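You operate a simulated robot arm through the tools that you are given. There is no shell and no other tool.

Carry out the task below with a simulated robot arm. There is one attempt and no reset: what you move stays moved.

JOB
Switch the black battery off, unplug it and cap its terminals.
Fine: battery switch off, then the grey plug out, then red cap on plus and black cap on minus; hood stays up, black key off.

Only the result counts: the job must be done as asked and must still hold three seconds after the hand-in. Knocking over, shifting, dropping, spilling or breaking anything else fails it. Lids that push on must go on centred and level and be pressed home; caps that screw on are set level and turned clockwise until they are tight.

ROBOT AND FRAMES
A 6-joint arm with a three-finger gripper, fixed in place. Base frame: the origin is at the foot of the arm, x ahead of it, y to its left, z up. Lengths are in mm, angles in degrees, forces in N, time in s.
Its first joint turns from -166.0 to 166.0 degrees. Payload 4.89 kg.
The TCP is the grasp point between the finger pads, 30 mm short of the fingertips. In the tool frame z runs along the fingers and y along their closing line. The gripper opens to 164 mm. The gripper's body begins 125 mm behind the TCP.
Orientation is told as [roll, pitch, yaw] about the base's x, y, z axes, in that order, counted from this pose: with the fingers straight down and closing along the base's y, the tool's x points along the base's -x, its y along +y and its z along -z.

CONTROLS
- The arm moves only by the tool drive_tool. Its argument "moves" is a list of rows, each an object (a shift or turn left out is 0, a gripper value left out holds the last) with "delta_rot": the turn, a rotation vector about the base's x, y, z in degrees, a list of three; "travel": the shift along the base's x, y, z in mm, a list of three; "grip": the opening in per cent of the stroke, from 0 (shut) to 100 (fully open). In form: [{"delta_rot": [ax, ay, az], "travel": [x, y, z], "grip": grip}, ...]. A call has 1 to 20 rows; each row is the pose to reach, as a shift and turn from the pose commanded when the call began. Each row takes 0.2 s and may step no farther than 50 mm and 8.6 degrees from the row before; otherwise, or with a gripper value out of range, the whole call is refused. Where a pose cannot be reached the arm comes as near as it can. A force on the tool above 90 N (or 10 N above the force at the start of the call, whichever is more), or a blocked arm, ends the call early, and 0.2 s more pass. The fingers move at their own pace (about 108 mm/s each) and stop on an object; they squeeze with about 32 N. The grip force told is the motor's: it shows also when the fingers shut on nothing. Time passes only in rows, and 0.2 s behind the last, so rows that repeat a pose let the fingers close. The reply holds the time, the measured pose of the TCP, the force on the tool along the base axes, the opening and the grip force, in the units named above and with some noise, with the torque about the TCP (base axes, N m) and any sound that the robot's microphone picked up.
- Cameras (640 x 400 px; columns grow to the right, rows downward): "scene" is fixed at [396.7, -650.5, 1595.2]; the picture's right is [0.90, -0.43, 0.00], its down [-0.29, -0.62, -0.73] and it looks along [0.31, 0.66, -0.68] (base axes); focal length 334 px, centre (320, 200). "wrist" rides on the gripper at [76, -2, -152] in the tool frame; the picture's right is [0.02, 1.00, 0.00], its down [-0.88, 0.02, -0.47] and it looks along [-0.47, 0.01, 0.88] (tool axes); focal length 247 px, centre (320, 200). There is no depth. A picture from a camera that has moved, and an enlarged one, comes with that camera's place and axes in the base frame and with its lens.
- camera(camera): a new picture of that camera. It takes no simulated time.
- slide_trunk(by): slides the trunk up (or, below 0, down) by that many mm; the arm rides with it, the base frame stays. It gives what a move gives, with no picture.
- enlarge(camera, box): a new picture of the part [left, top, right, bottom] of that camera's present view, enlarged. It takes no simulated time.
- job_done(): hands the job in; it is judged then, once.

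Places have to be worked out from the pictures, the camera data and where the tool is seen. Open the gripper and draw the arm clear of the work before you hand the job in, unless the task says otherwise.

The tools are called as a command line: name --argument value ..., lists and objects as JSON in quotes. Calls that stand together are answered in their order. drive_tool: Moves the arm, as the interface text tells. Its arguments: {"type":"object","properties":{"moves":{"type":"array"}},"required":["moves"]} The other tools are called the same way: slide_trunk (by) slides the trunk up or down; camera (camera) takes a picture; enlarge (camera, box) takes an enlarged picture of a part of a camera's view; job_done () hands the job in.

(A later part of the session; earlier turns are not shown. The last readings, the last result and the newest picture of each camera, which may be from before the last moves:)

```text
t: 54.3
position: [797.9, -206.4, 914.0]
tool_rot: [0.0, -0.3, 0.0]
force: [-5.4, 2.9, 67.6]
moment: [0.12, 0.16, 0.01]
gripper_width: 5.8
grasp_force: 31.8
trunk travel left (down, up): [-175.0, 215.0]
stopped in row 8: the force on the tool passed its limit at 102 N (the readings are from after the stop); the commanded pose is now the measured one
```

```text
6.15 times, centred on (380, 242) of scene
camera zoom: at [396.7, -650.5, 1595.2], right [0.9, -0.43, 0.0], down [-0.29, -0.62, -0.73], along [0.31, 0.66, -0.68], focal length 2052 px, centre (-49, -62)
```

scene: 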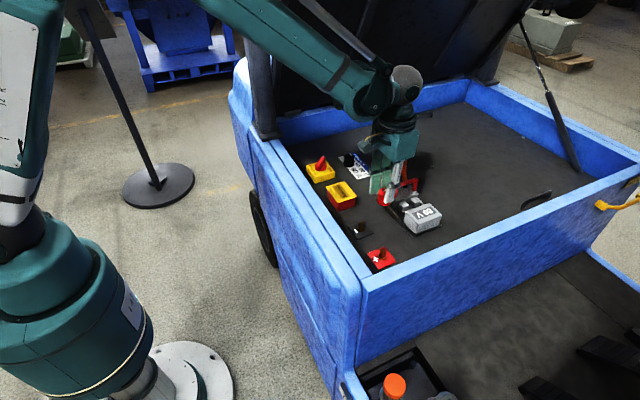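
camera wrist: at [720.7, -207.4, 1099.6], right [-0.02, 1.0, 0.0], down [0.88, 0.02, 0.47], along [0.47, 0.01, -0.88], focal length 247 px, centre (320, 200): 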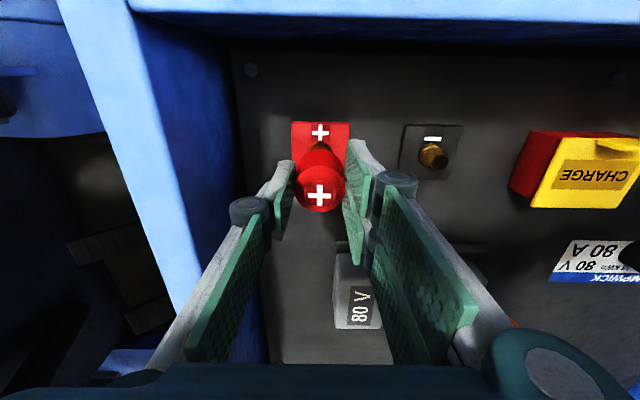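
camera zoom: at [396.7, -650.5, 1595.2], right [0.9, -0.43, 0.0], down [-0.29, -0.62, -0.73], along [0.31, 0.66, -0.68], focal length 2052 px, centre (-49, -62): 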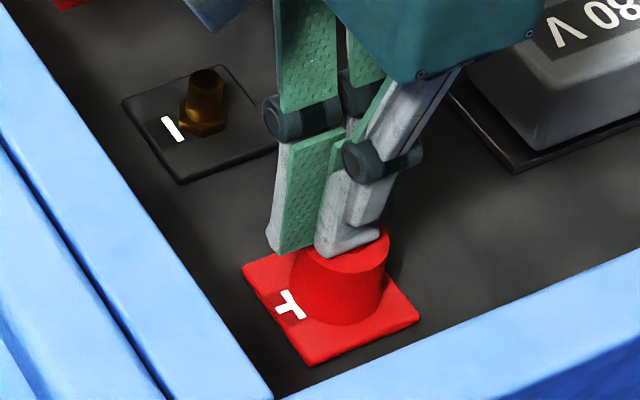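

Force peaked at 102 N on the cap. I rise and compare its height.

drive_tool --moves '[{"travel": [0, 0, 10], "grip": 0}, {"travel": [0, 0, 30], "grip": 0}, {"travel": [10, 10, 60], "grip": 0}, {"travel": [40, 30, 75], "grip": 30}]'

enlarge --camera "scene" --box '[350, 210, 410, 275]'

camera --camera "wrist"

enlarge --camera "scene" --box '[370, 240, 400, 275]'

```text
t: 55.3
position: [839.2, -176.4, 986.3]
tool_rot: [0.0, -0.1, 0.0]
force: [0.5, -0.9, 0.1]
moment: [0.1, -0.07, 0.02]
gripper_width: 49.2
grasp_force: 0.0
trunk travel left (down, up): [-175.0, 215.0]
```

```text
6.15 times, centred on (380, 242) of scene
camera zoom: at [396.7, -650.5, 1595.2], right [0.9, -0.43, 0.0], down [-0.29, -0.62, -0.73], along [0.31, 0.66, -0.68], focal length 2052 px, centre (-49, -62)
```

zoom: 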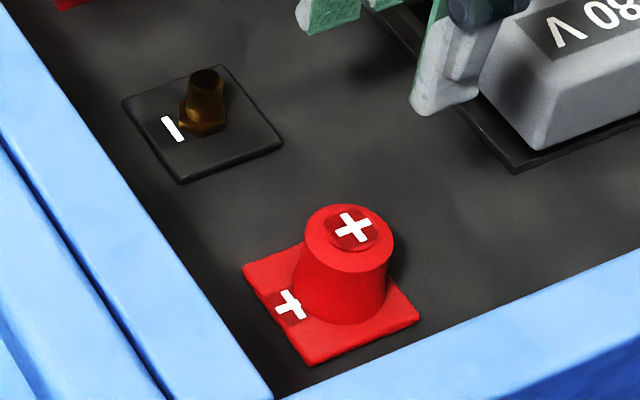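

```text
taken
camera wrist: at [760.2, -177.8, 1138.5], right [-0.02, 1.0, 0.0], down [0.88, 0.02, 0.48], along [0.48, 0.01, -0.88], focal length 247 px, centre (320, 200)
```

wrist: 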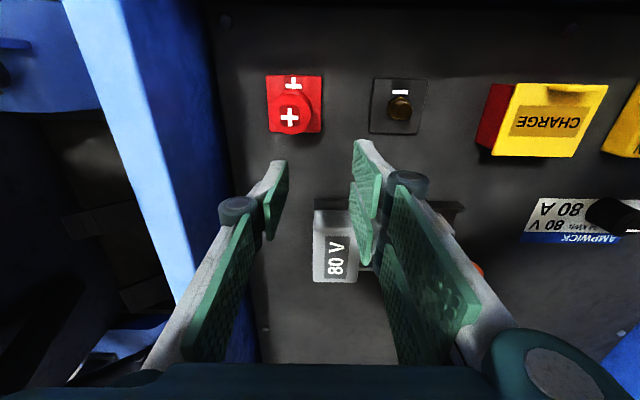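

```text
11.43 times, centred on (385, 258) of scene
camera zoom: at [396.7, -650.5, 1595.2], right [0.9, -0.43, 0.0], down [-0.29, -0.62, -0.73], along [0.31, 0.66, -0.68], focal length 3811 px, centre (-423, -457)
```

zoom: 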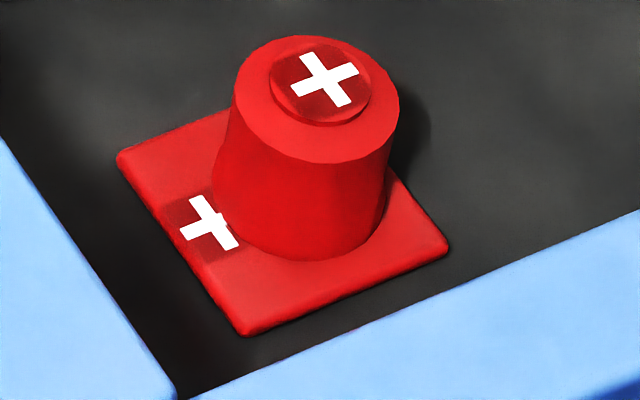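

The cap base seems down on the plate; I check its centring and level in the wrist view.

enlarge --camera "wrist" --box '[250, 60, 350, 150]'

```text
4.44 times, centred on (300, 105) of wrist
camera zoom: at [760.2, -177.8, 1138.5], right [-0.02, 1.0, 0.0], down [0.88, 0.02, 0.48], along [0.48, 0.01, -0.88], focal length 1098 px, centre (409, 622)
```

zoom: 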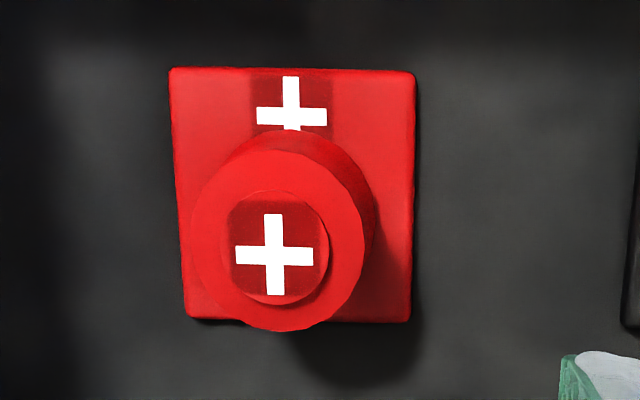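

The cap looks about 3 mm off towards +x relative to the plate and stud. I turn the tool by -90° so the camera looks along -y and the jaws close along x, to measure and correct that.

drive_tool --moves '[{"travel": [-4, 8, 0], "delta_rot": [0, 0, -8], "grip": 50}, {"travel": [-8, 16, 0], "delta_rot": [0, 0, -16], "grip": 50}, {"travel": [-12, 24, 0], "delta_rot": [0, 0, -24], "grip": 50}, {"travel": [-16, 30, 0], "delta_rot": [0, 0, -32], "grip": 50}, {"travel": [-20, 36, 0], "delta_rot": [0, 0, -40], "grip": 50}, {"travel": [-24, 36, 0], "delta_rot": [0, 0, -48], "grip": 50}, {"travel": [-28, 36, 0], "delta_rot": [0, 0, -56], "grip": 50}, {"travel": [-32, 36, 0], "delta_rot": [0, 0, -64], "grip": 50}, {"travel": [-36, 36, 0], "delta_rot": [0, 0, -72], "grip": 50}, {"travel": [-41, 36, 0], "delta_rot": [0, 0, -80], "grip": 50}, {"travel": [-41, 36, 0], "delta_rot": [0, 0, -88], "grip": 50}, {"travel": [-41, 36, 0], "delta_rot": [0, 0, -90], "grip": 50}]'

camera --camera "wrist"

enlarge --camera "wrist" --box '[260, 20, 380, 180]'

```text
t: 57.9
position: [798.3, -139.6, 985.3]
tool_rot: [0.1, -0.1, -90.1]
force: [0.1, -0.2, 0.8]
moment: [-0.01, 0.0, 0.01]
gripper_width: 81.8
grasp_force: 0.0
trunk travel left (down, up): [-175.0, 215.0]
```

```text
taken
camera wrist: at [795.5, -63.8, 1139.0], right [1.0, 0.02, 0.0], down [0.02, -0.88, 0.47], along [0.01, -0.47, -0.88], focal length 247 px, centre (320, 200)
```

wrist: 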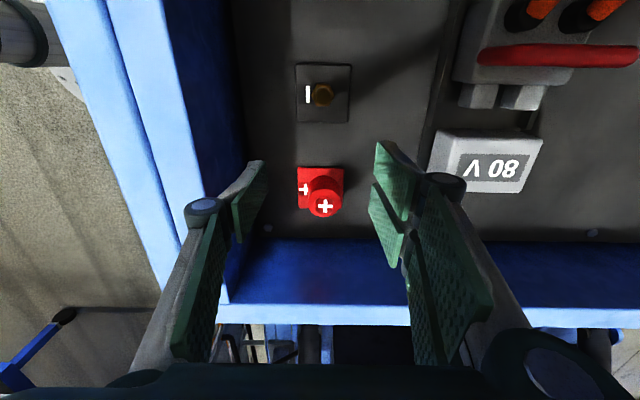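

```text
2.50 times, centred on (320, 100) of wrist
camera zoom: at [795.5, -63.8, 1139.0], right [1.0, 0.02, 0.0], down [0.02, -0.88, 0.47], along [0.01, -0.47, -0.88], focal length 617 px, centre (320, 450)
```

zoom: 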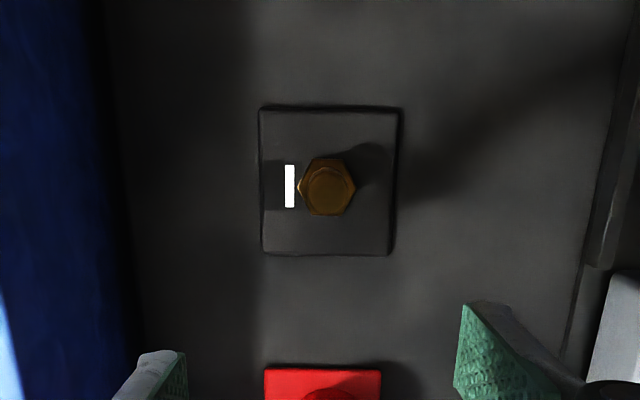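

enlarge --camera "wrist" --box '[270, 140, 370, 230]'

```text
4.44 times, centred on (320, 185) of wrist
camera zoom: at [795.5, -63.8, 1139.0], right [1.0, 0.02, 0.0], down [0.02, -0.88, 0.47], along [0.01, -0.47, -0.88], focal length 1098 px, centre (320, 267)
```

zoom: 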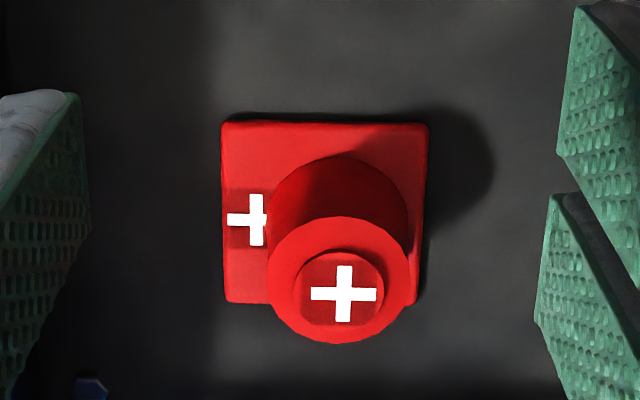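

From this view the cap is about 4.4 mm too far in +x, sitting loosely over the stud. I grip it along x centred on the stud (x≈799) to recentre it.

drive_tool --moves '[{"travel": [0.7, -35, 0]}, {"travel": [0.7, -65.5, 0]}, {"travel": [0.7, -65.5, -30]}, {"travel": [0.7, -65.5, -60]}, {"travel": [0.7, -65.5, -88]}, {"travel": [0.7, -65.5, -88]}]'

enlarge --camera "wrist" --box '[260, 120, 380, 260]'

enlarge --camera "scene" --box '[350, 210, 410, 275]'

```text
t: 59.3
position: [798.9, -205.1, 895.8]
tool_rot: [0.0, -0.1, -90.1]
force: [0.4, 0.5, 0.0]
moment: [0.03, 0.03, 0.01]
gripper_width: 82.0
grasp_force: 0.0
trunk travel left (down, up): [-175.0, 215.0]
```

```text
2.86 times, centred on (320, 190) of wrist
camera zoom: at [796.7, -128.7, 1049.1], right [1.0, 0.02, 0.0], down [0.02, -0.88, 0.47], along [0.01, -0.47, -0.88], focal length 706 px, centre (320, 229)
```

zoom: 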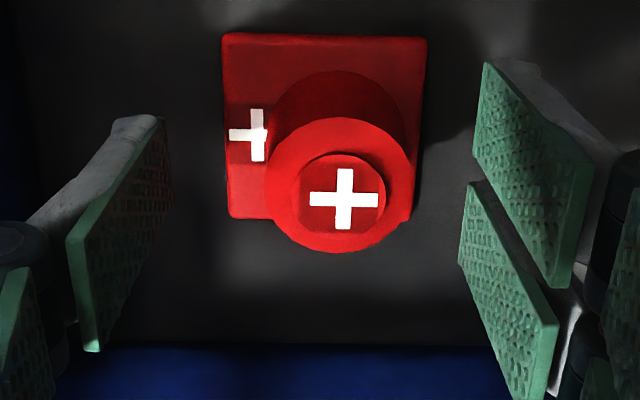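

```text
6.15 times, centred on (380, 242) of scene
camera zoom: at [396.7, -650.5, 1595.2], right [0.9, -0.43, 0.0], down [-0.29, -0.62, -0.73], along [0.31, 0.66, -0.68], focal length 2052 px, centre (-49, -62)
```

zoom: 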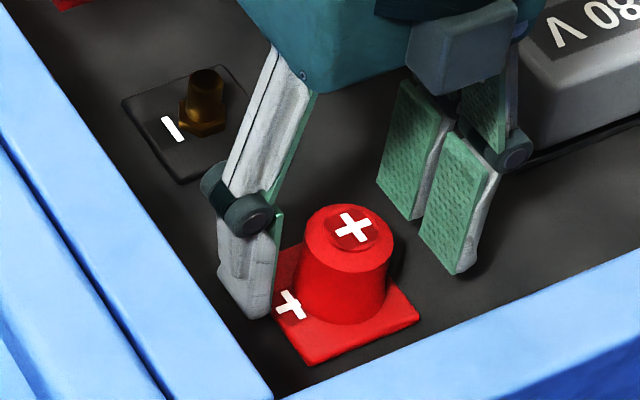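

drive_tool --moves '[{"travel": [0.3, 0, 2], "grip": 35}, {"travel": [0.3, 0, 2], "grip": 28}, {"travel": [0.3, 0, 2], "grip": 24}, {"travel": [0.3, 0, 2], "grip": 10}, {"travel": [0.3, 0, 2], "grip": 10}, {"travel": [0.3, 0, 2], "grip": 10}]'

enlarge --camera "wrist" --box '[260, 120, 380, 260]'

enlarge --camera "scene" --box '[350, 210, 410, 275]'

```text
t: 60.7
position: [799.1, -204.7, 898.2]
tool_rot: [0.0, 0.0, -90.1]
force: [-0.2, -0.6, 0.1]
moment: [0.01, 0.03, 0.03]
gripper_width: 41.4
grasp_force: 31.6
trunk travel left (down, up): [-175.0, 215.0]
```

```text
2.86 times, centred on (320, 190) of wrist
camera zoom: at [796.8, -128.7, 1051.7], right [1.0, 0.02, 0.0], down [0.02, -0.88, 0.47], along [0.01, -0.47, -0.88], focal length 706 px, centre (320, 229)
```

zoom: 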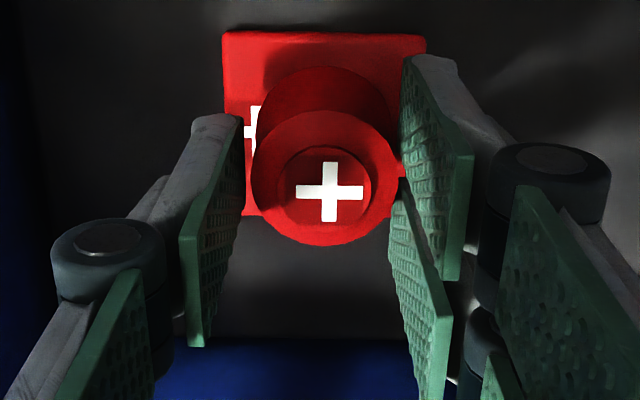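

```text
6.15 times, centred on (380, 242) of scene
camera zoom: at [396.7, -650.5, 1595.2], right [0.9, -0.43, 0.0], down [-0.29, -0.62, -0.73], along [0.31, 0.66, -0.68], focal length 2052 px, centre (-49, -62)
```

zoom: 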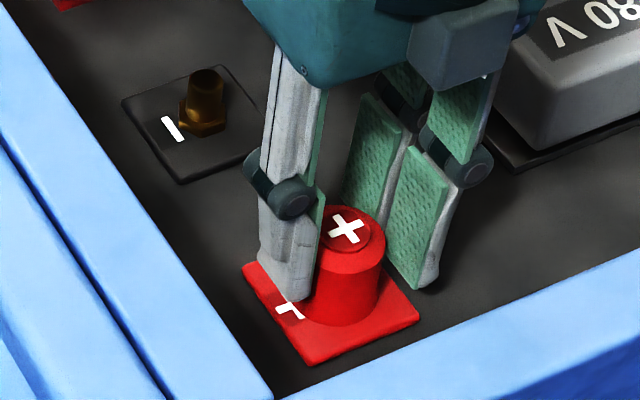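

The cap is now centred on the plate (column 324.5 against 323.5–324.5). I press down lightly while still gripping to see whether it is home.

drive_tool --moves '[{"travel": [0, 0, -2], "grip": 10}, {"travel": [0, 0, -4], "grip": 10}, {"travel": [0, 0, -5], "grip": 10}]'

enlarge --camera "wrist" --box '[260, 120, 380, 260]'

enlarge --camera "scene" --box '[365, 235, 405, 275]'

```text
t: 61.5
position: [798.9, -205.2, 894.8]
tool_rot: [0.0, 0.0, -90.0]
force: [11.5, 1.0, 29.7]
moment: [0.03, -0.37, 0.0]
gripper_width: 41.5
grasp_force: 32.1
trunk travel left (down, up): [-175.0, 215.0]
```

```text
2.86 times, centred on (320, 190) of wrist
camera zoom: at [796.3, -128.7, 1048.1], right [1.0, 0.02, 0.0], down [0.02, -0.88, 0.48], along [0.01, -0.47, -0.88], focal length 706 px, centre (320, 229)
```

zoom: 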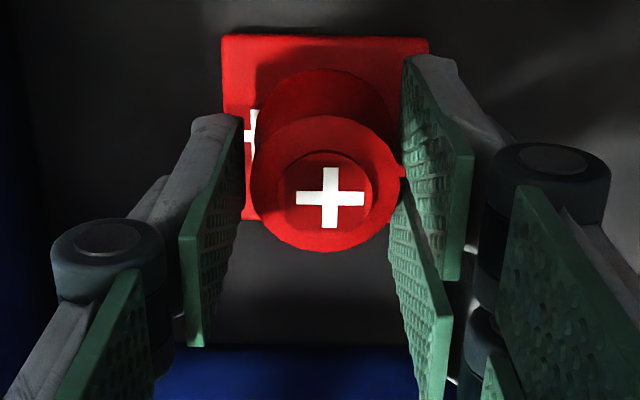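

```text
10.00 times, centred on (385, 255) of scene
camera zoom: at [396.7, -650.5, 1595.2], right [0.9, -0.43, 0.0], down [-0.29, -0.62, -0.73], along [0.31, 0.66, -0.68], focal length 3335 px, centre (-330, -350)
```

zoom: 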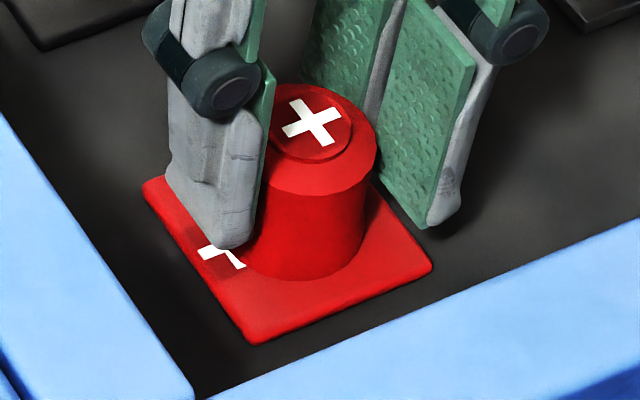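

The cap is centred. I release, rise, close and press it from above again, now centred on it.

drive_tool --moves '[{"travel": [0, 0, 3], "grip": 35}, {"travel": [0, 0, 4], "grip": 50}, {"travel": [0, 0, 4], "grip": 50}, {"travel": [0, 0, 30], "grip": 50}, {"travel": [0, 0, 55], "grip": 50}, {"travel": [0, 0, 55], "grip": 0}, {"travel": [0, 0, 55], "grip": 0}, {"travel": [0, 0, 55], "grip": 0}, {"travel": [0, 0, 55], "grip": 0}]'

enlarge --camera "wrist" --box '[260, 80, 380, 240]'

enlarge --camera "scene" --box '[365, 235, 405, 275]'

```text
t: 63.5
position: [797.8, -205.0, 948.4]
tool_rot: [0.0, -0.2, -90.0]
force: [-0.1, 0.0, -1.3]
moment: [-0.06, -0.02, 0.03]
gripper_width: 0.0
grasp_force: 31.9
trunk travel left (down, up): [-175.0, 215.0]
```

```text
2.50 times, centred on (320, 160) of wrist
camera zoom: at [796.2, -128.4, 1102.1], right [1.0, 0.02, 0.0], down [0.02, -0.88, 0.47], along [0.01, -0.47, -0.88], focal length 617 px, centre (320, 300)
```

zoom: 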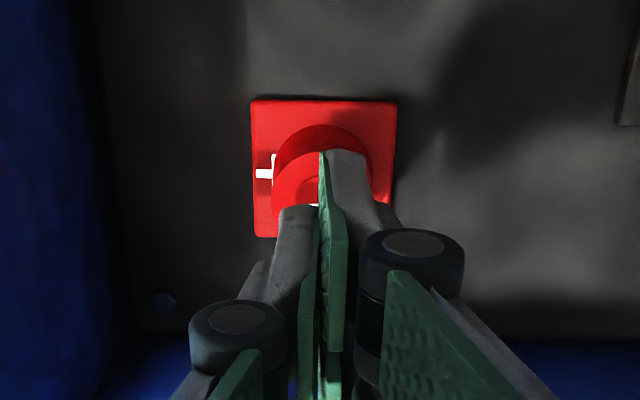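

```text
10.00 times, centred on (385, 255) of scene
camera zoom: at [396.7, -650.5, 1595.2], right [0.9, -0.43, 0.0], down [-0.29, -0.62, -0.73], along [0.31, 0.66, -0.68], focal length 3335 px, centre (-330, -350)
```

zoom: 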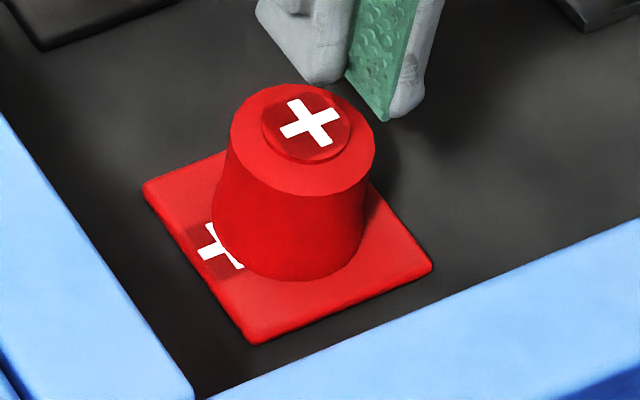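

The cap is centred on the plate and level. Now I press down from above.

drive_tool --moves '[{"travel": [1.2, 0, -10], "grip": 0}, {"travel": [1.2, 0, -20], "grip": 0}, {"travel": [1.2, 0, -26], "grip": 0}, {"travel": [1.2, 0, -29], "grip": 0}, {"travel": [1.2, 0, -31], "grip": 0}, {"travel": [1.2, 0, -33], "grip": 0}, {"travel": [1.2, 0, -35], "grip": 0}, {"travel": [1.2, 0, -37], "grip": 0}]'

enlarge --camera "scene" --box '[365, 235, 405, 275]'

```text
t: 65.3
position: [800.1, -205.4, 913.7]
tool_rot: [0.1, -0.1, -90.0]
force: [7.0, -0.4, 36.6]
moment: [-0.01, -0.24, 0.04]
gripper_width: 6.2
grasp_force: 31.7
trunk travel left (down, up): [-175.0, 215.0]
```

```text
10.00 times, centred on (385, 255) of scene
camera zoom: at [396.7, -650.5, 1595.2], right [0.9, -0.43, 0.0], down [-0.29, -0.62, -0.73], along [0.31, 0.66, -0.68], focal length 3335 px, centre (-330, -350)
```

zoom: 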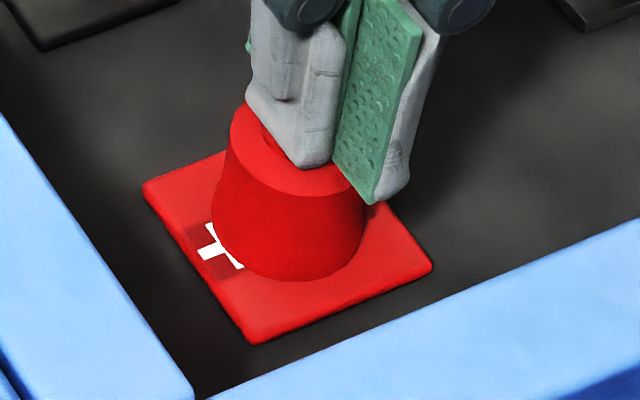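

Force is 37 N with the cap staying put. I press on up to about 80–90 N.

drive_tool --moves '[{"travel": [-0.5, 0, -1.5], "grip": 0}, {"travel": [-0.5, 0, -3], "grip": 0}, {"travel": [-0.5, 0, -4.5], "grip": 0}, {"travel": [-0.5, 0, -5.5], "grip": 0}]'

enlarge --camera "scene" --box '[365, 235, 405, 275]'

```text
t: 66.0
position: [799.6, -205.1, 913.2]
tool_rot: [0.3, -0.2, -90.0]
force: [-1.8, 3.3, 60.3]
moment: [0.2, 0.0, 0.06]
gripper_width: 6.3
grasp_force: 32.0
trunk travel left (down, up): [-175.0, 215.0]
stopped in row 3: the force on the tool passed its limit at 97 N (the readings are from after the stop); the commanded pose is now the measured one
```

```text
10.00 times, centred on (385, 255) of scene
camera zoom: at [396.7, -650.5, 1595.2], right [0.9, -0.43, 0.0], down [-0.29, -0.62, -0.73], along [0.31, 0.66, -0.68], focal length 3335 px, centre (-330, -350)
```

zoom: 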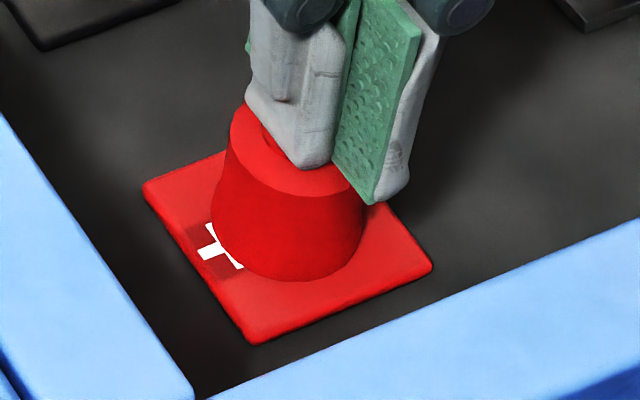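

The cap has bottomed hard at the same height, so it is home. I rise and verify its centring from the offset view.

drive_tool --moves '[{"travel": [0, 0, 15], "grip": 0}, {"travel": [0, 15, 45], "grip": 0}, {"travel": [0, 40, 72], "grip": 50}, {"travel": [0, 65, 72], "grip": 50}, {"travel": [0, 65, 72], "grip": 50}]'

enlarge --camera "wrist" --box '[270, 140, 370, 230]'

enlarge --camera "scene" --box '[365, 235, 405, 275]'

enlarge --camera "wrist" --box '[270, 50, 370, 140]'

```text
t: 67.2
position: [801.6, -140.8, 982.2]
tool_rot: [0.1, -0.2, -89.9]
force: [0.2, 0.5, 0.4]
moment: [-0.04, -0.04, 0.01]
gripper_width: 81.8
grasp_force: 0.0
trunk travel left (down, up): [-175.0, 215.0]
```

```text
4.44 times, centred on (320, 185) of wrist
camera zoom: at [798.2, -64.3, 1136.3], right [1.0, 0.02, 0.0], down [0.02, -0.88, 0.48], along [0.01, -0.48, -0.88], focal length 1098 px, centre (320, 267)
```

zoom: 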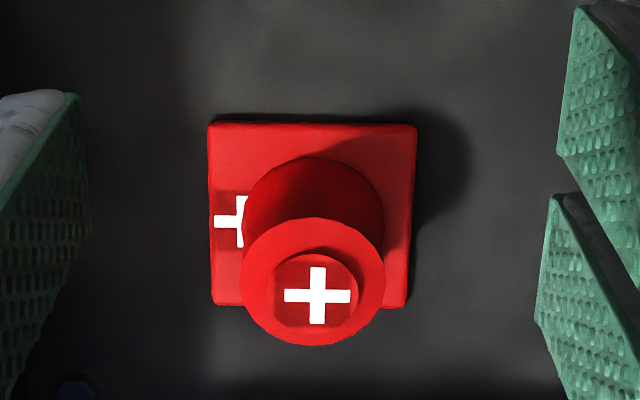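

```text
10.00 times, centred on (385, 255) of scene
camera zoom: at [396.7, -650.5, 1595.2], right [0.9, -0.43, 0.0], down [-0.29, -0.62, -0.73], along [0.31, 0.66, -0.68], focal length 3335 px, centre (-330, -350)
```

zoom: 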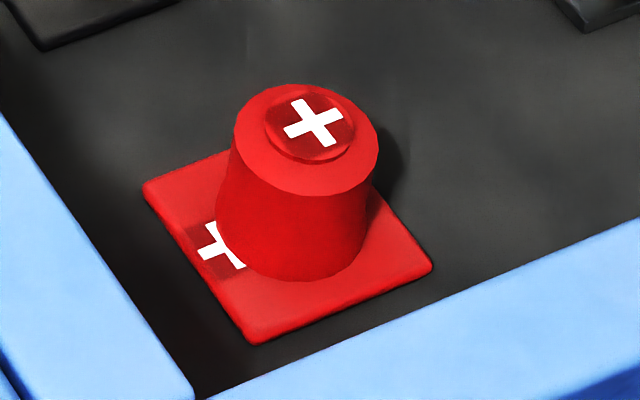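

```text
4.44 times, centred on (320, 95) of wrist
camera zoom: at [798.2, -64.3, 1136.3], right [1.0, 0.02, 0.0], down [0.02, -0.88, 0.48], along [0.01, -0.48, -0.88], focal length 1098 px, centre (320, 667)
```

zoom: 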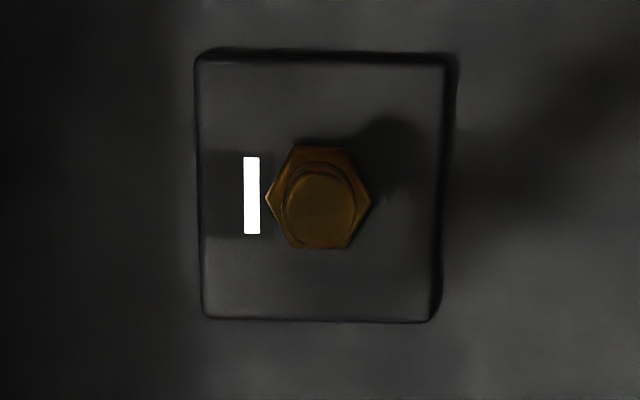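

The red cap is centred within about 0.6 mm, level and hard on the plate. Next is the black cap: I rotate back to yaw 0 and travel over to it at (925,217.5).

drive_tool --moves '[{"travel": [0, 15, 20], "delta_rot": [0, 0, 7.5], "grip": 42}, {"travel": [5, 45, 30], "delta_rot": [0, 0, 15], "grip": 42}, {"travel": [15, 78, 30], "delta_rot": [0, 0, 22.5], "grip": 42}, {"travel": [25, 111, 30], "delta_rot": [0, 0, 30], "grip": 42}, {"travel": [35, 144, 30], "delta_rot": [0, 0, 37.5], "grip": 42}, {"travel": [45, 177, 30], "delta_rot": [0, 0, 45], "grip": 42}, {"travel": [55, 210, 30], "delta_rot": [0, 0, 52.5], "grip": 42}, {"travel": [65, 243, 30], "delta_rot": [0, 0, 60], "grip": 42}, {"travel": [75, 276, 30], "delta_rot": [0, 0, 67.5], "grip": 42}, {"travel": [85, 309, 30], "delta_rot": [0, 0, 75], "grip": 42}, {"travel": [95, 342, 30], "delta_rot": [0, 0, 82.5], "grip": 42}, {"travel": [105, 358, 20], "delta_rot": [0, 0, 90], "grip": 42}, {"travel": [123.5, 358.3, 0], "delta_rot": [0, 0, 90], "grip": 42}, {"travel": [123.5, 358.3, -30], "delta_rot": [0, 0, 90], "grip": 42}]'

camera --camera "wrist"

enlarge --camera "scene" --box '[315, 125, 395, 185]'

enlarge --camera "wrist" --box '[270, 120, 370, 210]'

```text
t: 70.2
position: [923.8, 218.0, 953.6]
tool_rot: [0.1, -0.1, 0.0]
force: [-0.5, 0.3, 0.8]
moment: [0.0, -0.15, 0.02]
gripper_width: 68.9
grasp_force: 0.1
trunk travel left (down, up): [-175.0, 215.0]
```

```text
taken
camera wrist: at [845.4, 215.1, 1105.8], right [-0.02, 1.0, 0.0], down [0.88, 0.02, 0.48], along [0.48, 0.01, -0.88], focal length 247 px, centre (320, 200)
```

wrist: 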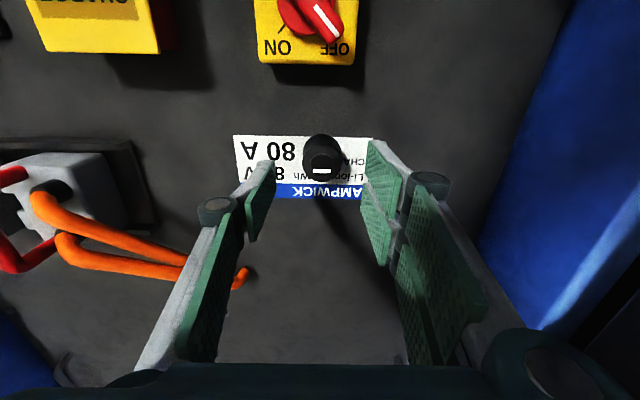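

```text
6.67 times, centred on (355, 155) of scene
camera zoom: at [396.7, -650.5, 1595.2], right [0.9, -0.43, 0.0], down [-0.29, -0.62, -0.73], along [0.31, 0.66, -0.68], focal length 2223 px, centre (87, 500)
```

zoom: 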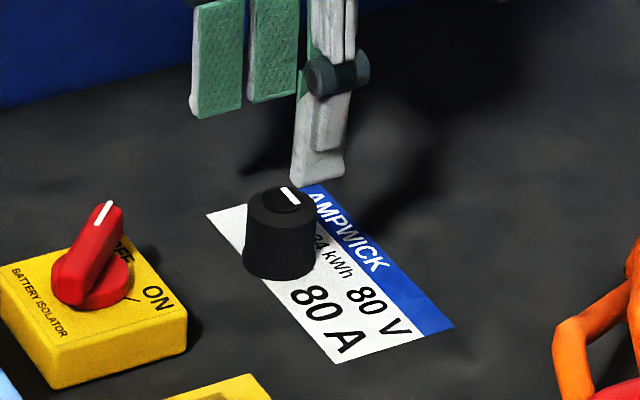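

```text
4.44 times, centred on (320, 165) of wrist
camera zoom: at [845.4, 215.1, 1105.8], right [-0.02, 1.0, 0.0], down [0.88, 0.02, 0.48], along [0.48, 0.01, -0.88], focal length 1098 px, centre (320, 356)
```

zoom: 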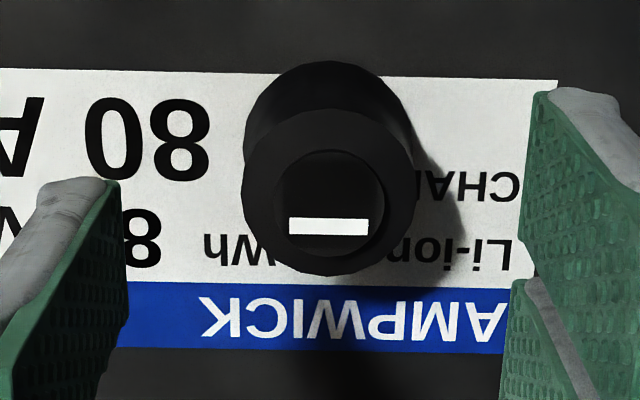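

I rotate to yaw +90° here so that the columns give the cap's x position directly.

drive_tool --moves '[{"travel": [1, 0.5, 5], "delta_rot": [0, 0, 8.5]}, {"travel": [2, 0.5, 5], "delta_rot": [0, 0, 17]}, {"travel": [3, 0.5, 5], "delta_rot": [0, 0, 25.5]}, {"travel": [3, 0.5, 5], "delta_rot": [0, 0, 34]}, {"travel": [3, 0.5, 5], "delta_rot": [0, 0, 42.5]}, {"travel": [3, 0.5, 5], "delta_rot": [0, 0, 51]}, {"travel": [3, 0.5, 5], "delta_rot": [0, 0, 59.5]}, {"travel": [3, 0.5, 5], "delta_rot": [0, 0, 68]}, {"travel": [3, 0.5, 5], "delta_rot": [0, 0, 76.5]}, {"travel": [3, 0.5, 5], "delta_rot": [0, 0, 85]}, {"travel": [3, 0.5, 5], "delta_rot": [0, 0, 90]}, {"travel": [3, 0.5, 5], "delta_rot": [0, 0, 90]}]'

camera --camera "wrist"

enlarge --camera "wrist" --box '[270, 120, 370, 210]'

camera --camera "scene"

```text
t: 72.8
position: [927.5, 218.0, 958.3]
tool_rot: [0.1, -0.1, 89.9]
force: [-0.5, 0.3, -0.3]
moment: [0.0, 0.0, -0.01]
gripper_width: 68.9
grasp_force: 0.0
trunk travel left (down, up): [-175.0, 215.0]
```

```text
taken
camera wrist: at [928.6, 141.1, 1111.1], right [-1.0, -0.02, 0.0], down [-0.02, 0.88, 0.48], along [-0.01, 0.48, -0.88], focal length 247 px, centre (320, 200)
```

wrist: 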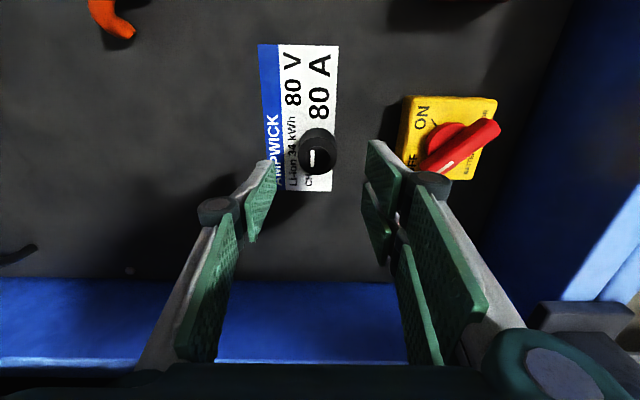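

```text
4.44 times, centred on (320, 165) of wrist
camera zoom: at [928.6, 141.1, 1111.1], right [-1.0, -0.02, 0.0], down [-0.02, 0.88, 0.48], along [-0.01, 0.48, -0.88], focal length 1098 px, centre (320, 356)
```

zoom: 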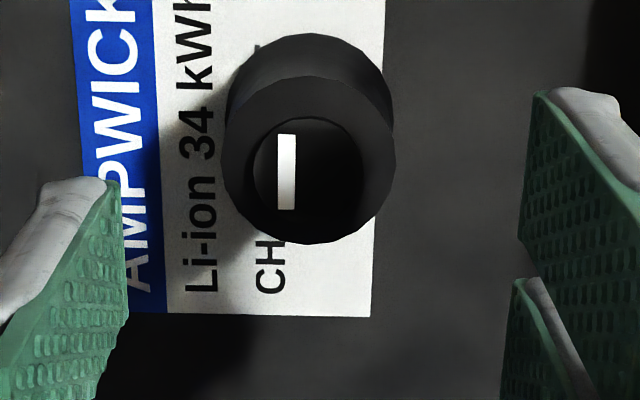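

```text
taken
```

scene: 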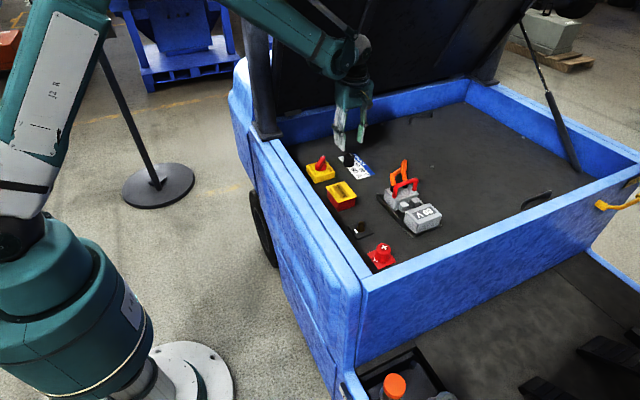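

In tool terms the black cap is +3.3 mm in x and about +1.1 mm in y from the TCP. I correct that and descend around it with the jaws closing along x.

drive_tool --moves '[{"travel": [3.3, 1.1, -15]}, {"travel": [3.3, 1.1, -35]}, {"travel": [3.3, 1.1, -55]}, {"travel": [3.3, 1.1, -72]}, {"travel": [3.3, 1.1, -72]}]'

enlarge --camera "wrist" --box '[250, 130, 390, 230]'

enlarge --camera "scene" --box '[315, 125, 395, 185]'

```text
t: 74.0
position: [930.8, 218.7, 885.5]
tool_rot: [0.1, -0.1, 89.9]
force: [0.4, -0.6, -0.2]
moment: [0.01, 0.04, -0.01]
gripper_width: 68.9
grasp_force: 0.1
trunk travel left (down, up): [-175.0, 215.0]
```

```text
4.00 times, centred on (320, 180) of wrist
camera zoom: at [932.9, 141.6, 1039.3], right [-1.0, -0.02, 0.0], down [-0.02, 0.88, 0.48], along [-0.01, 0.48, -0.88], focal length 988 px, centre (320, 280)
```

zoom: 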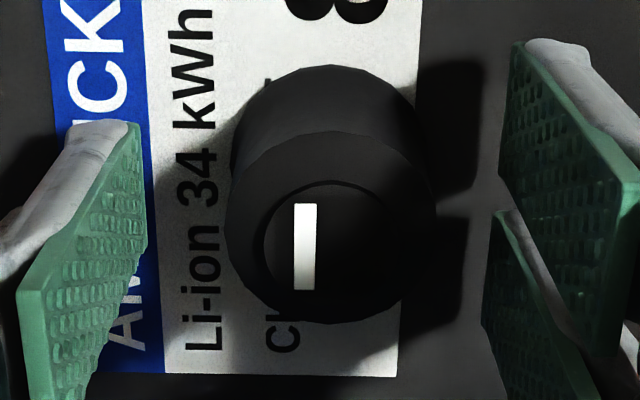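

```text
6.67 times, centred on (355, 155) of scene
camera zoom: at [396.7, -650.5, 1595.2], right [0.9, -0.43, 0.0], down [-0.29, -0.62, -0.73], along [0.31, 0.66, -0.68], focal length 2223 px, centre (87, 500)
```

zoom: 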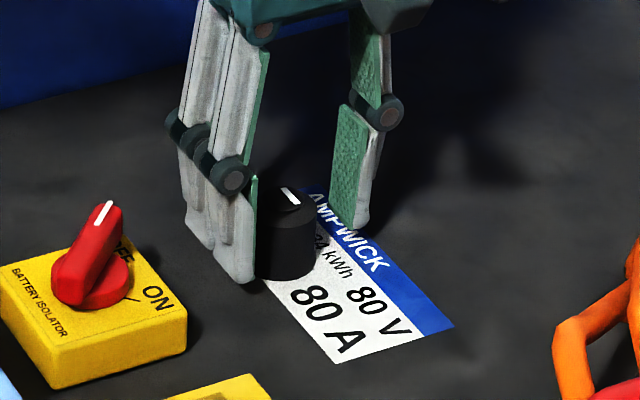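

drive_tool --moves '[{"travel": [-1.6, 0, -3], "grip": 42}, {"travel": [-1.6, 0, -3], "grip": 30}, {"travel": [-1.6, 0, -3], "grip": 26}, {"travel": [-1.6, 0, -3], "grip": 10}, {"travel": [-1.6, 0, -3], "grip": 10}, {"travel": [-1.6, 0, -3], "grip": 10}]'

enlarge --camera "wrist" --box '[250, 130, 390, 230]'

```text
t: 75.3
position: [930.7, 218.9, 883.0]
tool_rot: [0.0, -0.1, 90.0]
force: [-0.5, -0.4, 0.6]
moment: [0.0, -0.01, -0.01]
gripper_width: 41.2
grasp_force: 31.5
trunk travel left (down, up): [-175.0, 215.0]
```

```text
4.00 times, centred on (320, 180) of wrist
camera zoom: at [931.0, 141.6, 1036.4], right [-1.0, -0.02, 0.0], down [-0.02, 0.88, 0.48], along [-0.01, 0.48, -0.88], focal length 988 px, centre (320, 280)
```

zoom: 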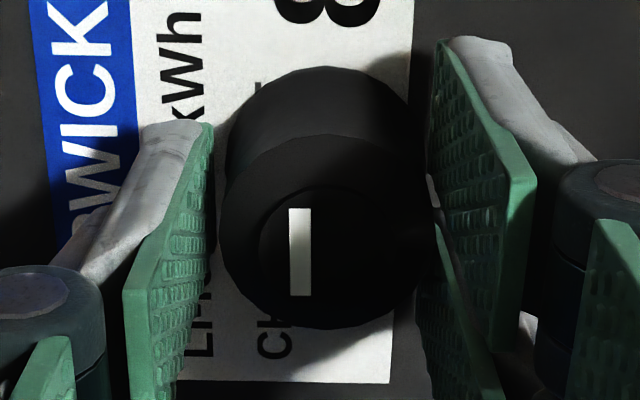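

The black cap is gripped (41.2 mm). I lift it and carry it over to above the minus stud, near (798.6,-89.8).

drive_tool --moves '[{"travel": [0, 0, 15], "grip": 10}, {"travel": [0, 0, 45], "grip": 10}, {"travel": [0, 0, 80], "grip": 10}, {"travel": [-10, -10, 100], "grip": 10}, {"travel": [-35, -40, 102], "grip": 10}, {"travel": [-60, -75, 102], "grip": 10}, {"travel": [-80, -115, 102], "grip": 10}, {"travel": [-95, -158, 102], "grip": 10}, {"travel": [-105, -200, 102], "grip": 10}, {"travel": [-115, -240, 102], "grip": 10}, {"travel": [-125, -278, 102], "grip": 10}, {"travel": [-131.5, -300, 102], "grip": 10}, {"travel": [-131.5, -308.7, 95], "grip": 10}, {"travel": [-131.5, -308.7, 95], "grip": 10}]'

camera --camera "wrist"

enlarge --camera "wrist" --box '[260, 110, 380, 220]'

enlarge --camera "scene" --box '[340, 195, 400, 245]'

```text
t: 78.3
position: [797.4, -90.1, 978.5]
tool_rot: [0.1, -0.1, 90.0]
force: [0.3, 0.4, 0.2]
moment: [0.05, -0.02, -0.01]
gripper_width: 41.5
grasp_force: 32.5
trunk travel left (down, up): [-175.0, 215.0]
```

```text
taken
camera wrist: at [798.6, -166.7, 1131.4], right [-1.0, -0.02, 0.0], down [-0.02, 0.88, 0.48], along [-0.01, 0.48, -0.88], focal length 247 px, centre (320, 200)
```

wrist: 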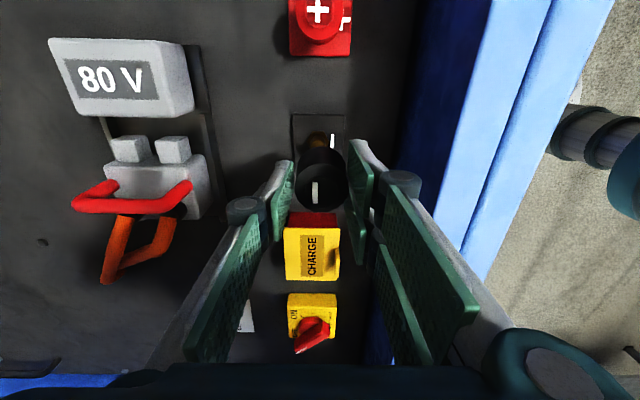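

```text
3.64 times, centred on (320, 165) of wrist
camera zoom: at [798.6, -166.7, 1131.4], right [-1.0, -0.02, 0.0], down [-0.02, 0.88, 0.48], along [-0.01, 0.48, -0.88], focal length 898 px, centre (320, 327)
```

zoom: 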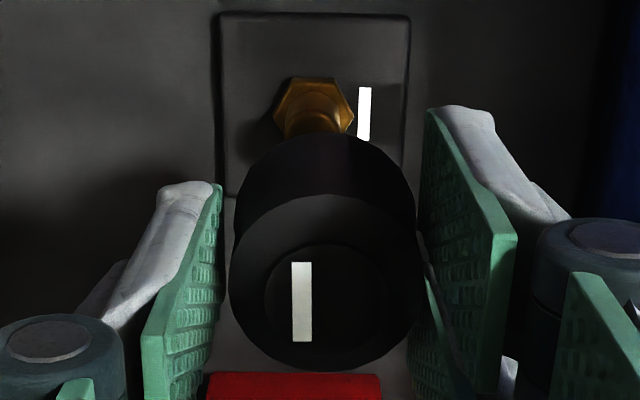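

```text
8.00 times, centred on (370, 220) of scene
camera zoom: at [396.7, -650.5, 1595.2], right [0.9, -0.43, 0.0], down [-0.29, -0.62, -0.73], along [0.31, 0.66, -0.68], focal length 2668 px, centre (-80, 40)
```

zoom: 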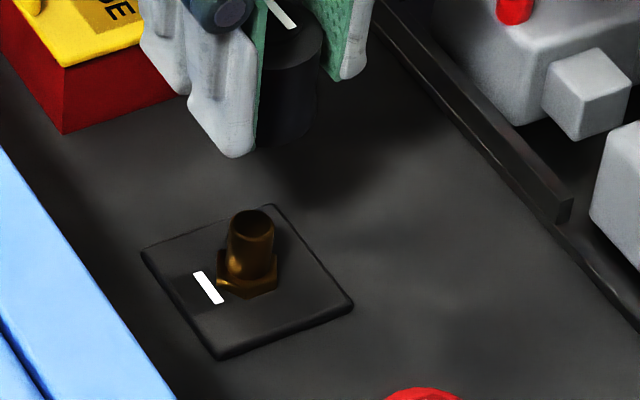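

By columns the cap must go +3.0 mm in x (and about +0.7 in y) to be over the minus stud. I correct and lower to just above it.

drive_tool --moves '[{"travel": [3.0, 0.7, -10], "grip": 10}, {"travel": [3.0, 0.7, -30], "grip": 10}, {"travel": [3.0, 0.7, -45], "grip": 10}, {"travel": [3.0, 0.7, -45], "grip": 10}]'

enlarge --camera "wrist" --box '[260, 110, 380, 220]'

enlarge --camera "scene" --box '[340, 195, 400, 245]'

```text
t: 79.3
position: [800.2, -87.6, 933.0]
tool_rot: [0.1, -0.1, 90.0]
force: [0.3, -0.5, 0.7]
moment: [0.02, 0.03, -0.03]
gripper_width: 41.2
grasp_force: 31.9
trunk travel left (down, up): [-175.0, 215.0]
```

```text
3.64 times, centred on (320, 165) of wrist
camera zoom: at [801.5, -165.8, 1086.3], right [-1.0, -0.02, 0.0], down [-0.02, 0.88, 0.48], along [-0.01, 0.48, -0.88], focal length 898 px, centre (320, 327)
```

zoom: 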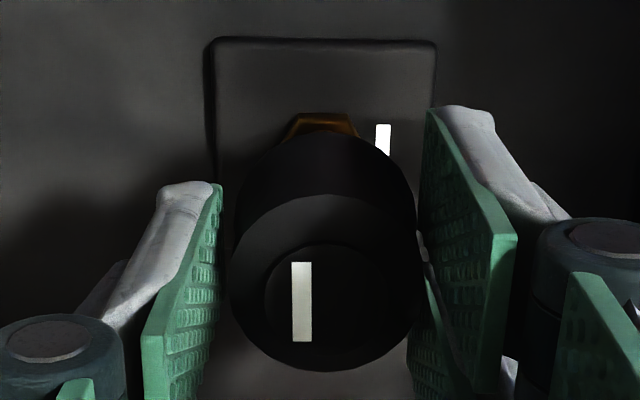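

```text
8.00 times, centred on (370, 220) of scene
camera zoom: at [396.7, -650.5, 1595.2], right [0.9, -0.43, 0.0], down [-0.29, -0.62, -0.73], along [0.31, 0.66, -0.68], focal length 2668 px, centre (-80, 40)
```

zoom: 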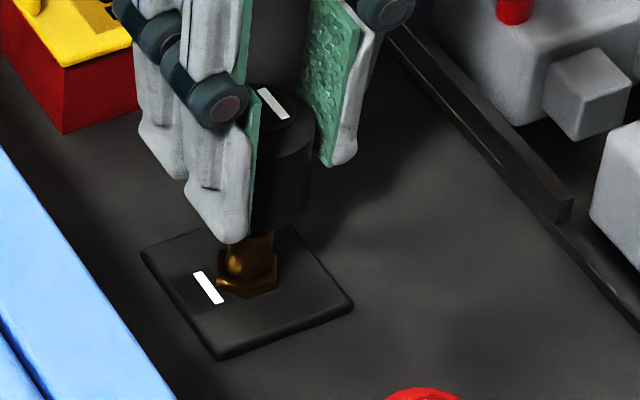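

Alignment is within about 0.5–1 mm. I nudge and lower the cap over the stud in small steps.

drive_tool --moves '[{"travel": [0.3, -0.5, -8], "grip": 10}, {"travel": [0.3, -0.5, -16], "grip": 10}, {"travel": [0.3, -0.5, -24], "grip": 10}, {"travel": [0.3, -0.5, -32], "grip": 10}, {"travel": [0.3, -0.5, -39], "grip": 10}, {"travel": [0.3, -0.5, -43], "grip": 10}]'

enlarge --camera "wrist" --box '[260, 110, 380, 220]'

enlarge --camera "scene" --box '[340, 195, 400, 245]'

```text
t: 80.8
position: [801.1, -89.3, 889.3]
tool_rot: [0.1, -0.1, 90.0]
force: [0.0, -0.1, -0.6]
moment: [0.04, -0.05, 0.01]
gripper_width: 41.4
grasp_force: 31.7
trunk travel left (down, up): [-175.0, 215.0]
```

```text
3.64 times, centred on (320, 165) of wrist
camera zoom: at [801.5, -166.3, 1043.3], right [-1.0, -0.02, 0.0], down [-0.02, 0.88, 0.48], along [-0.01, 0.48, -0.88], focal length 898 px, centre (320, 327)
```

zoom: 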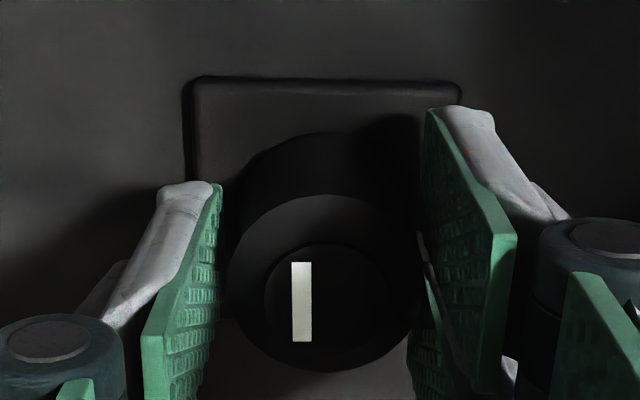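

```text
8.00 times, centred on (370, 220) of scene
camera zoom: at [396.7, -650.5, 1595.2], right [0.9, -0.43, 0.0], down [-0.29, -0.62, -0.73], along [0.31, 0.66, -0.68], focal length 2668 px, centre (-80, 40)
```

zoom: 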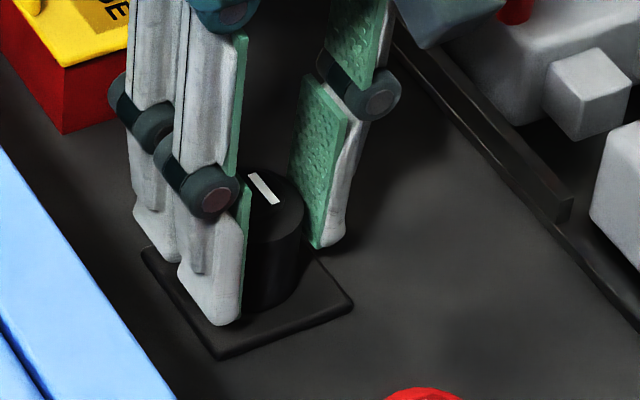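

Over the stud without contact. I go on down to the plate in fine steps.

drive_tool --moves '[{"travel": [0, 0, -1.5], "grip": 10}, {"travel": [0, 0, -3], "grip": 10}, {"travel": [0, 0, -4.5], "grip": 10}, {"travel": [0, 0, -6], "grip": 10}]'

enlarge --camera "wrist" --box '[260, 110, 380, 220]'

```text
t: 81.8
position: [800.7, -89.5, 885.1]
tool_rot: [0.0, -0.1, 90.0]
force: [6.2, 1.4, 29.1]
moment: [0.05, -0.21, -0.02]
gripper_width: 41.2
grasp_force: 32.9
trunk travel left (down, up): [-175.0, 215.0]
```

```text
3.64 times, centred on (320, 165) of wrist
camera zoom: at [801.3, -166.3, 1038.1], right [-1.0, -0.02, 0.0], down [-0.02, 0.88, 0.48], along [-0.01, 0.48, -0.88], focal length 898 px, centre (320, 327)
```

zoom: 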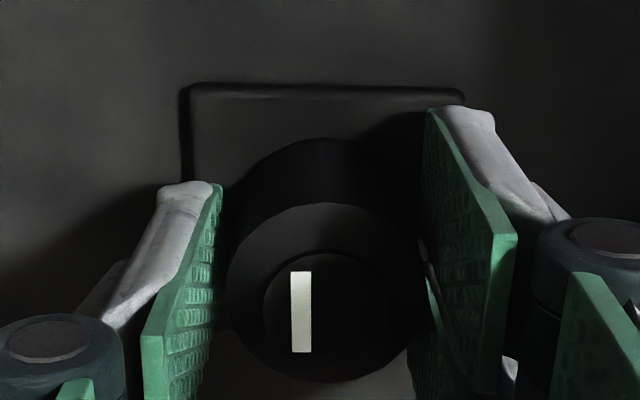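

The cap is on the plate (29 N). I release, rise, close the fingers and press it home from above.

drive_tool --moves '[{"travel": [0, 0, 3], "grip": 35}, {"travel": [0, 0, 4], "grip": 50}, {"travel": [0, 0, 4], "grip": 50}, {"travel": [0, 0, 35], "grip": 50}, {"travel": [-0.8, 0, 65], "grip": 50}, {"travel": [-0.8, 0, 65], "grip": 0}, {"travel": [-0.8, 0, 65], "grip": 0}, {"travel": [-0.8, 0, 65], "grip": 0}, {"travel": [-0.8, 0, 65], "grip": 0}]'

enlarge --camera "scene" --box '[340, 195, 400, 245]'

enlarge --camera "wrist" --box '[260, 80, 380, 220]'

```text
t: 83.8
position: [799.5, -88.9, 947.9]
tool_rot: [0.0, -0.1, 90.0]
force: [-0.3, 0.1, -0.4]
moment: [0.02, 0.03, -0.01]
gripper_width: 0.0
grasp_force: 32.0
trunk travel left (down, up): [-175.0, 215.0]
```

```text
8.00 times, centred on (370, 220) of scene
camera zoom: at [396.7, -650.5, 1595.2], right [0.9, -0.43, 0.0], down [-0.29, -0.62, -0.73], along [0.31, 0.66, -0.68], focal length 2668 px, centre (-80, 40)
```

zoom: 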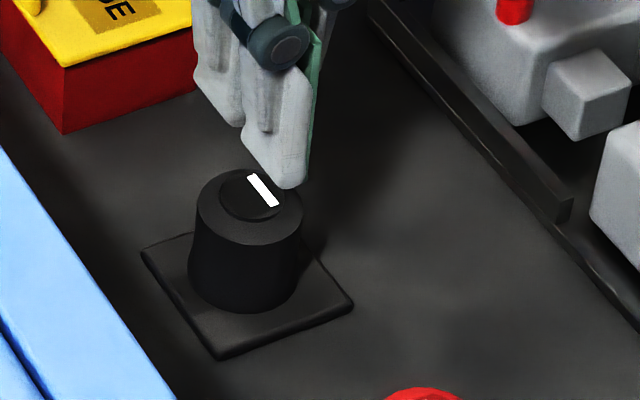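

```text
2.86 times, centred on (320, 150) of wrist
camera zoom: at [801.3, -165.9, 1101.7], right [-1.0, -0.02, 0.0], down [-0.02, 0.88, 0.48], along [-0.01, 0.48, -0.88], focal length 706 px, centre (320, 343)
```

zoom: 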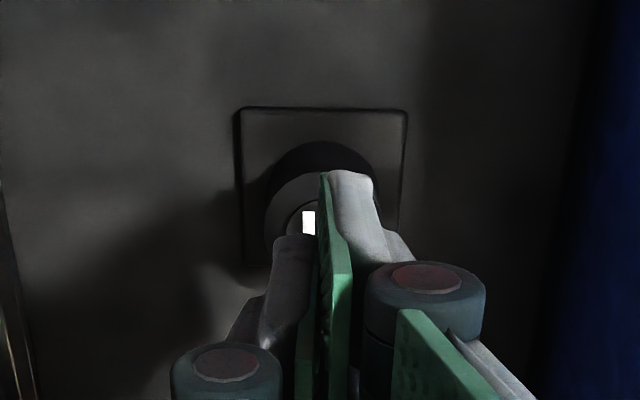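

Level and centred. Now the press.

drive_tool --moves '[{"travel": [0, 0, -10], "grip": 0}, {"travel": [0, 0, -20], "grip": 0}, {"travel": [0, 0, -27], "grip": 0}, {"travel": [0, 0, -30], "grip": 0}, {"travel": [0, 0, -33], "grip": 0}, {"travel": [0, 0, -35], "grip": 0}, {"travel": [0, 0, -37], "grip": 0}, {"travel": [0, 0, -39], "grip": 0}, {"travel": [0, 0, -41], "grip": 0}]'

enlarge --camera "scene" --box '[340, 195, 400, 245]'

```text
t: 85.7
position: [800.9, -88.8, 914.0]
tool_rot: [-0.2, -0.1, 90.1]
force: [-2.4, -1.4, 66.6]
moment: [-0.03, 0.14, 0.01]
gripper_width: 6.1
grasp_force: 31.8
trunk travel left (down, up): [-175.0, 215.0]
stopped in row 9: the force on the tool passed its limit at 98 N (the readings are from after the stop); the commanded pose is now the measured one
```

```text
8.00 times, centred on (370, 220) of scene
camera zoom: at [396.7, -650.5, 1595.2], right [0.9, -0.43, 0.0], down [-0.29, -0.62, -0.73], along [0.31, 0.66, -0.68], focal length 2668 px, centre (-80, 40)
```

zoom: 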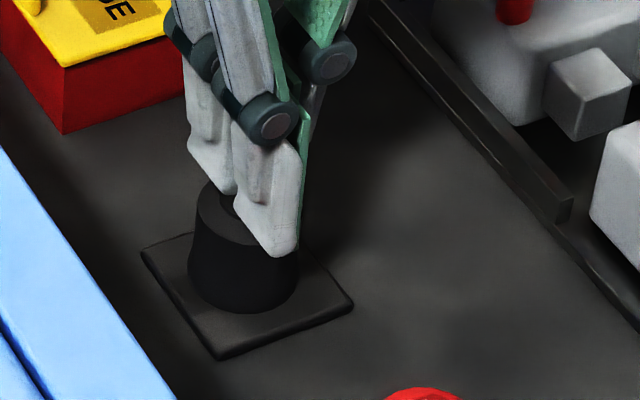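

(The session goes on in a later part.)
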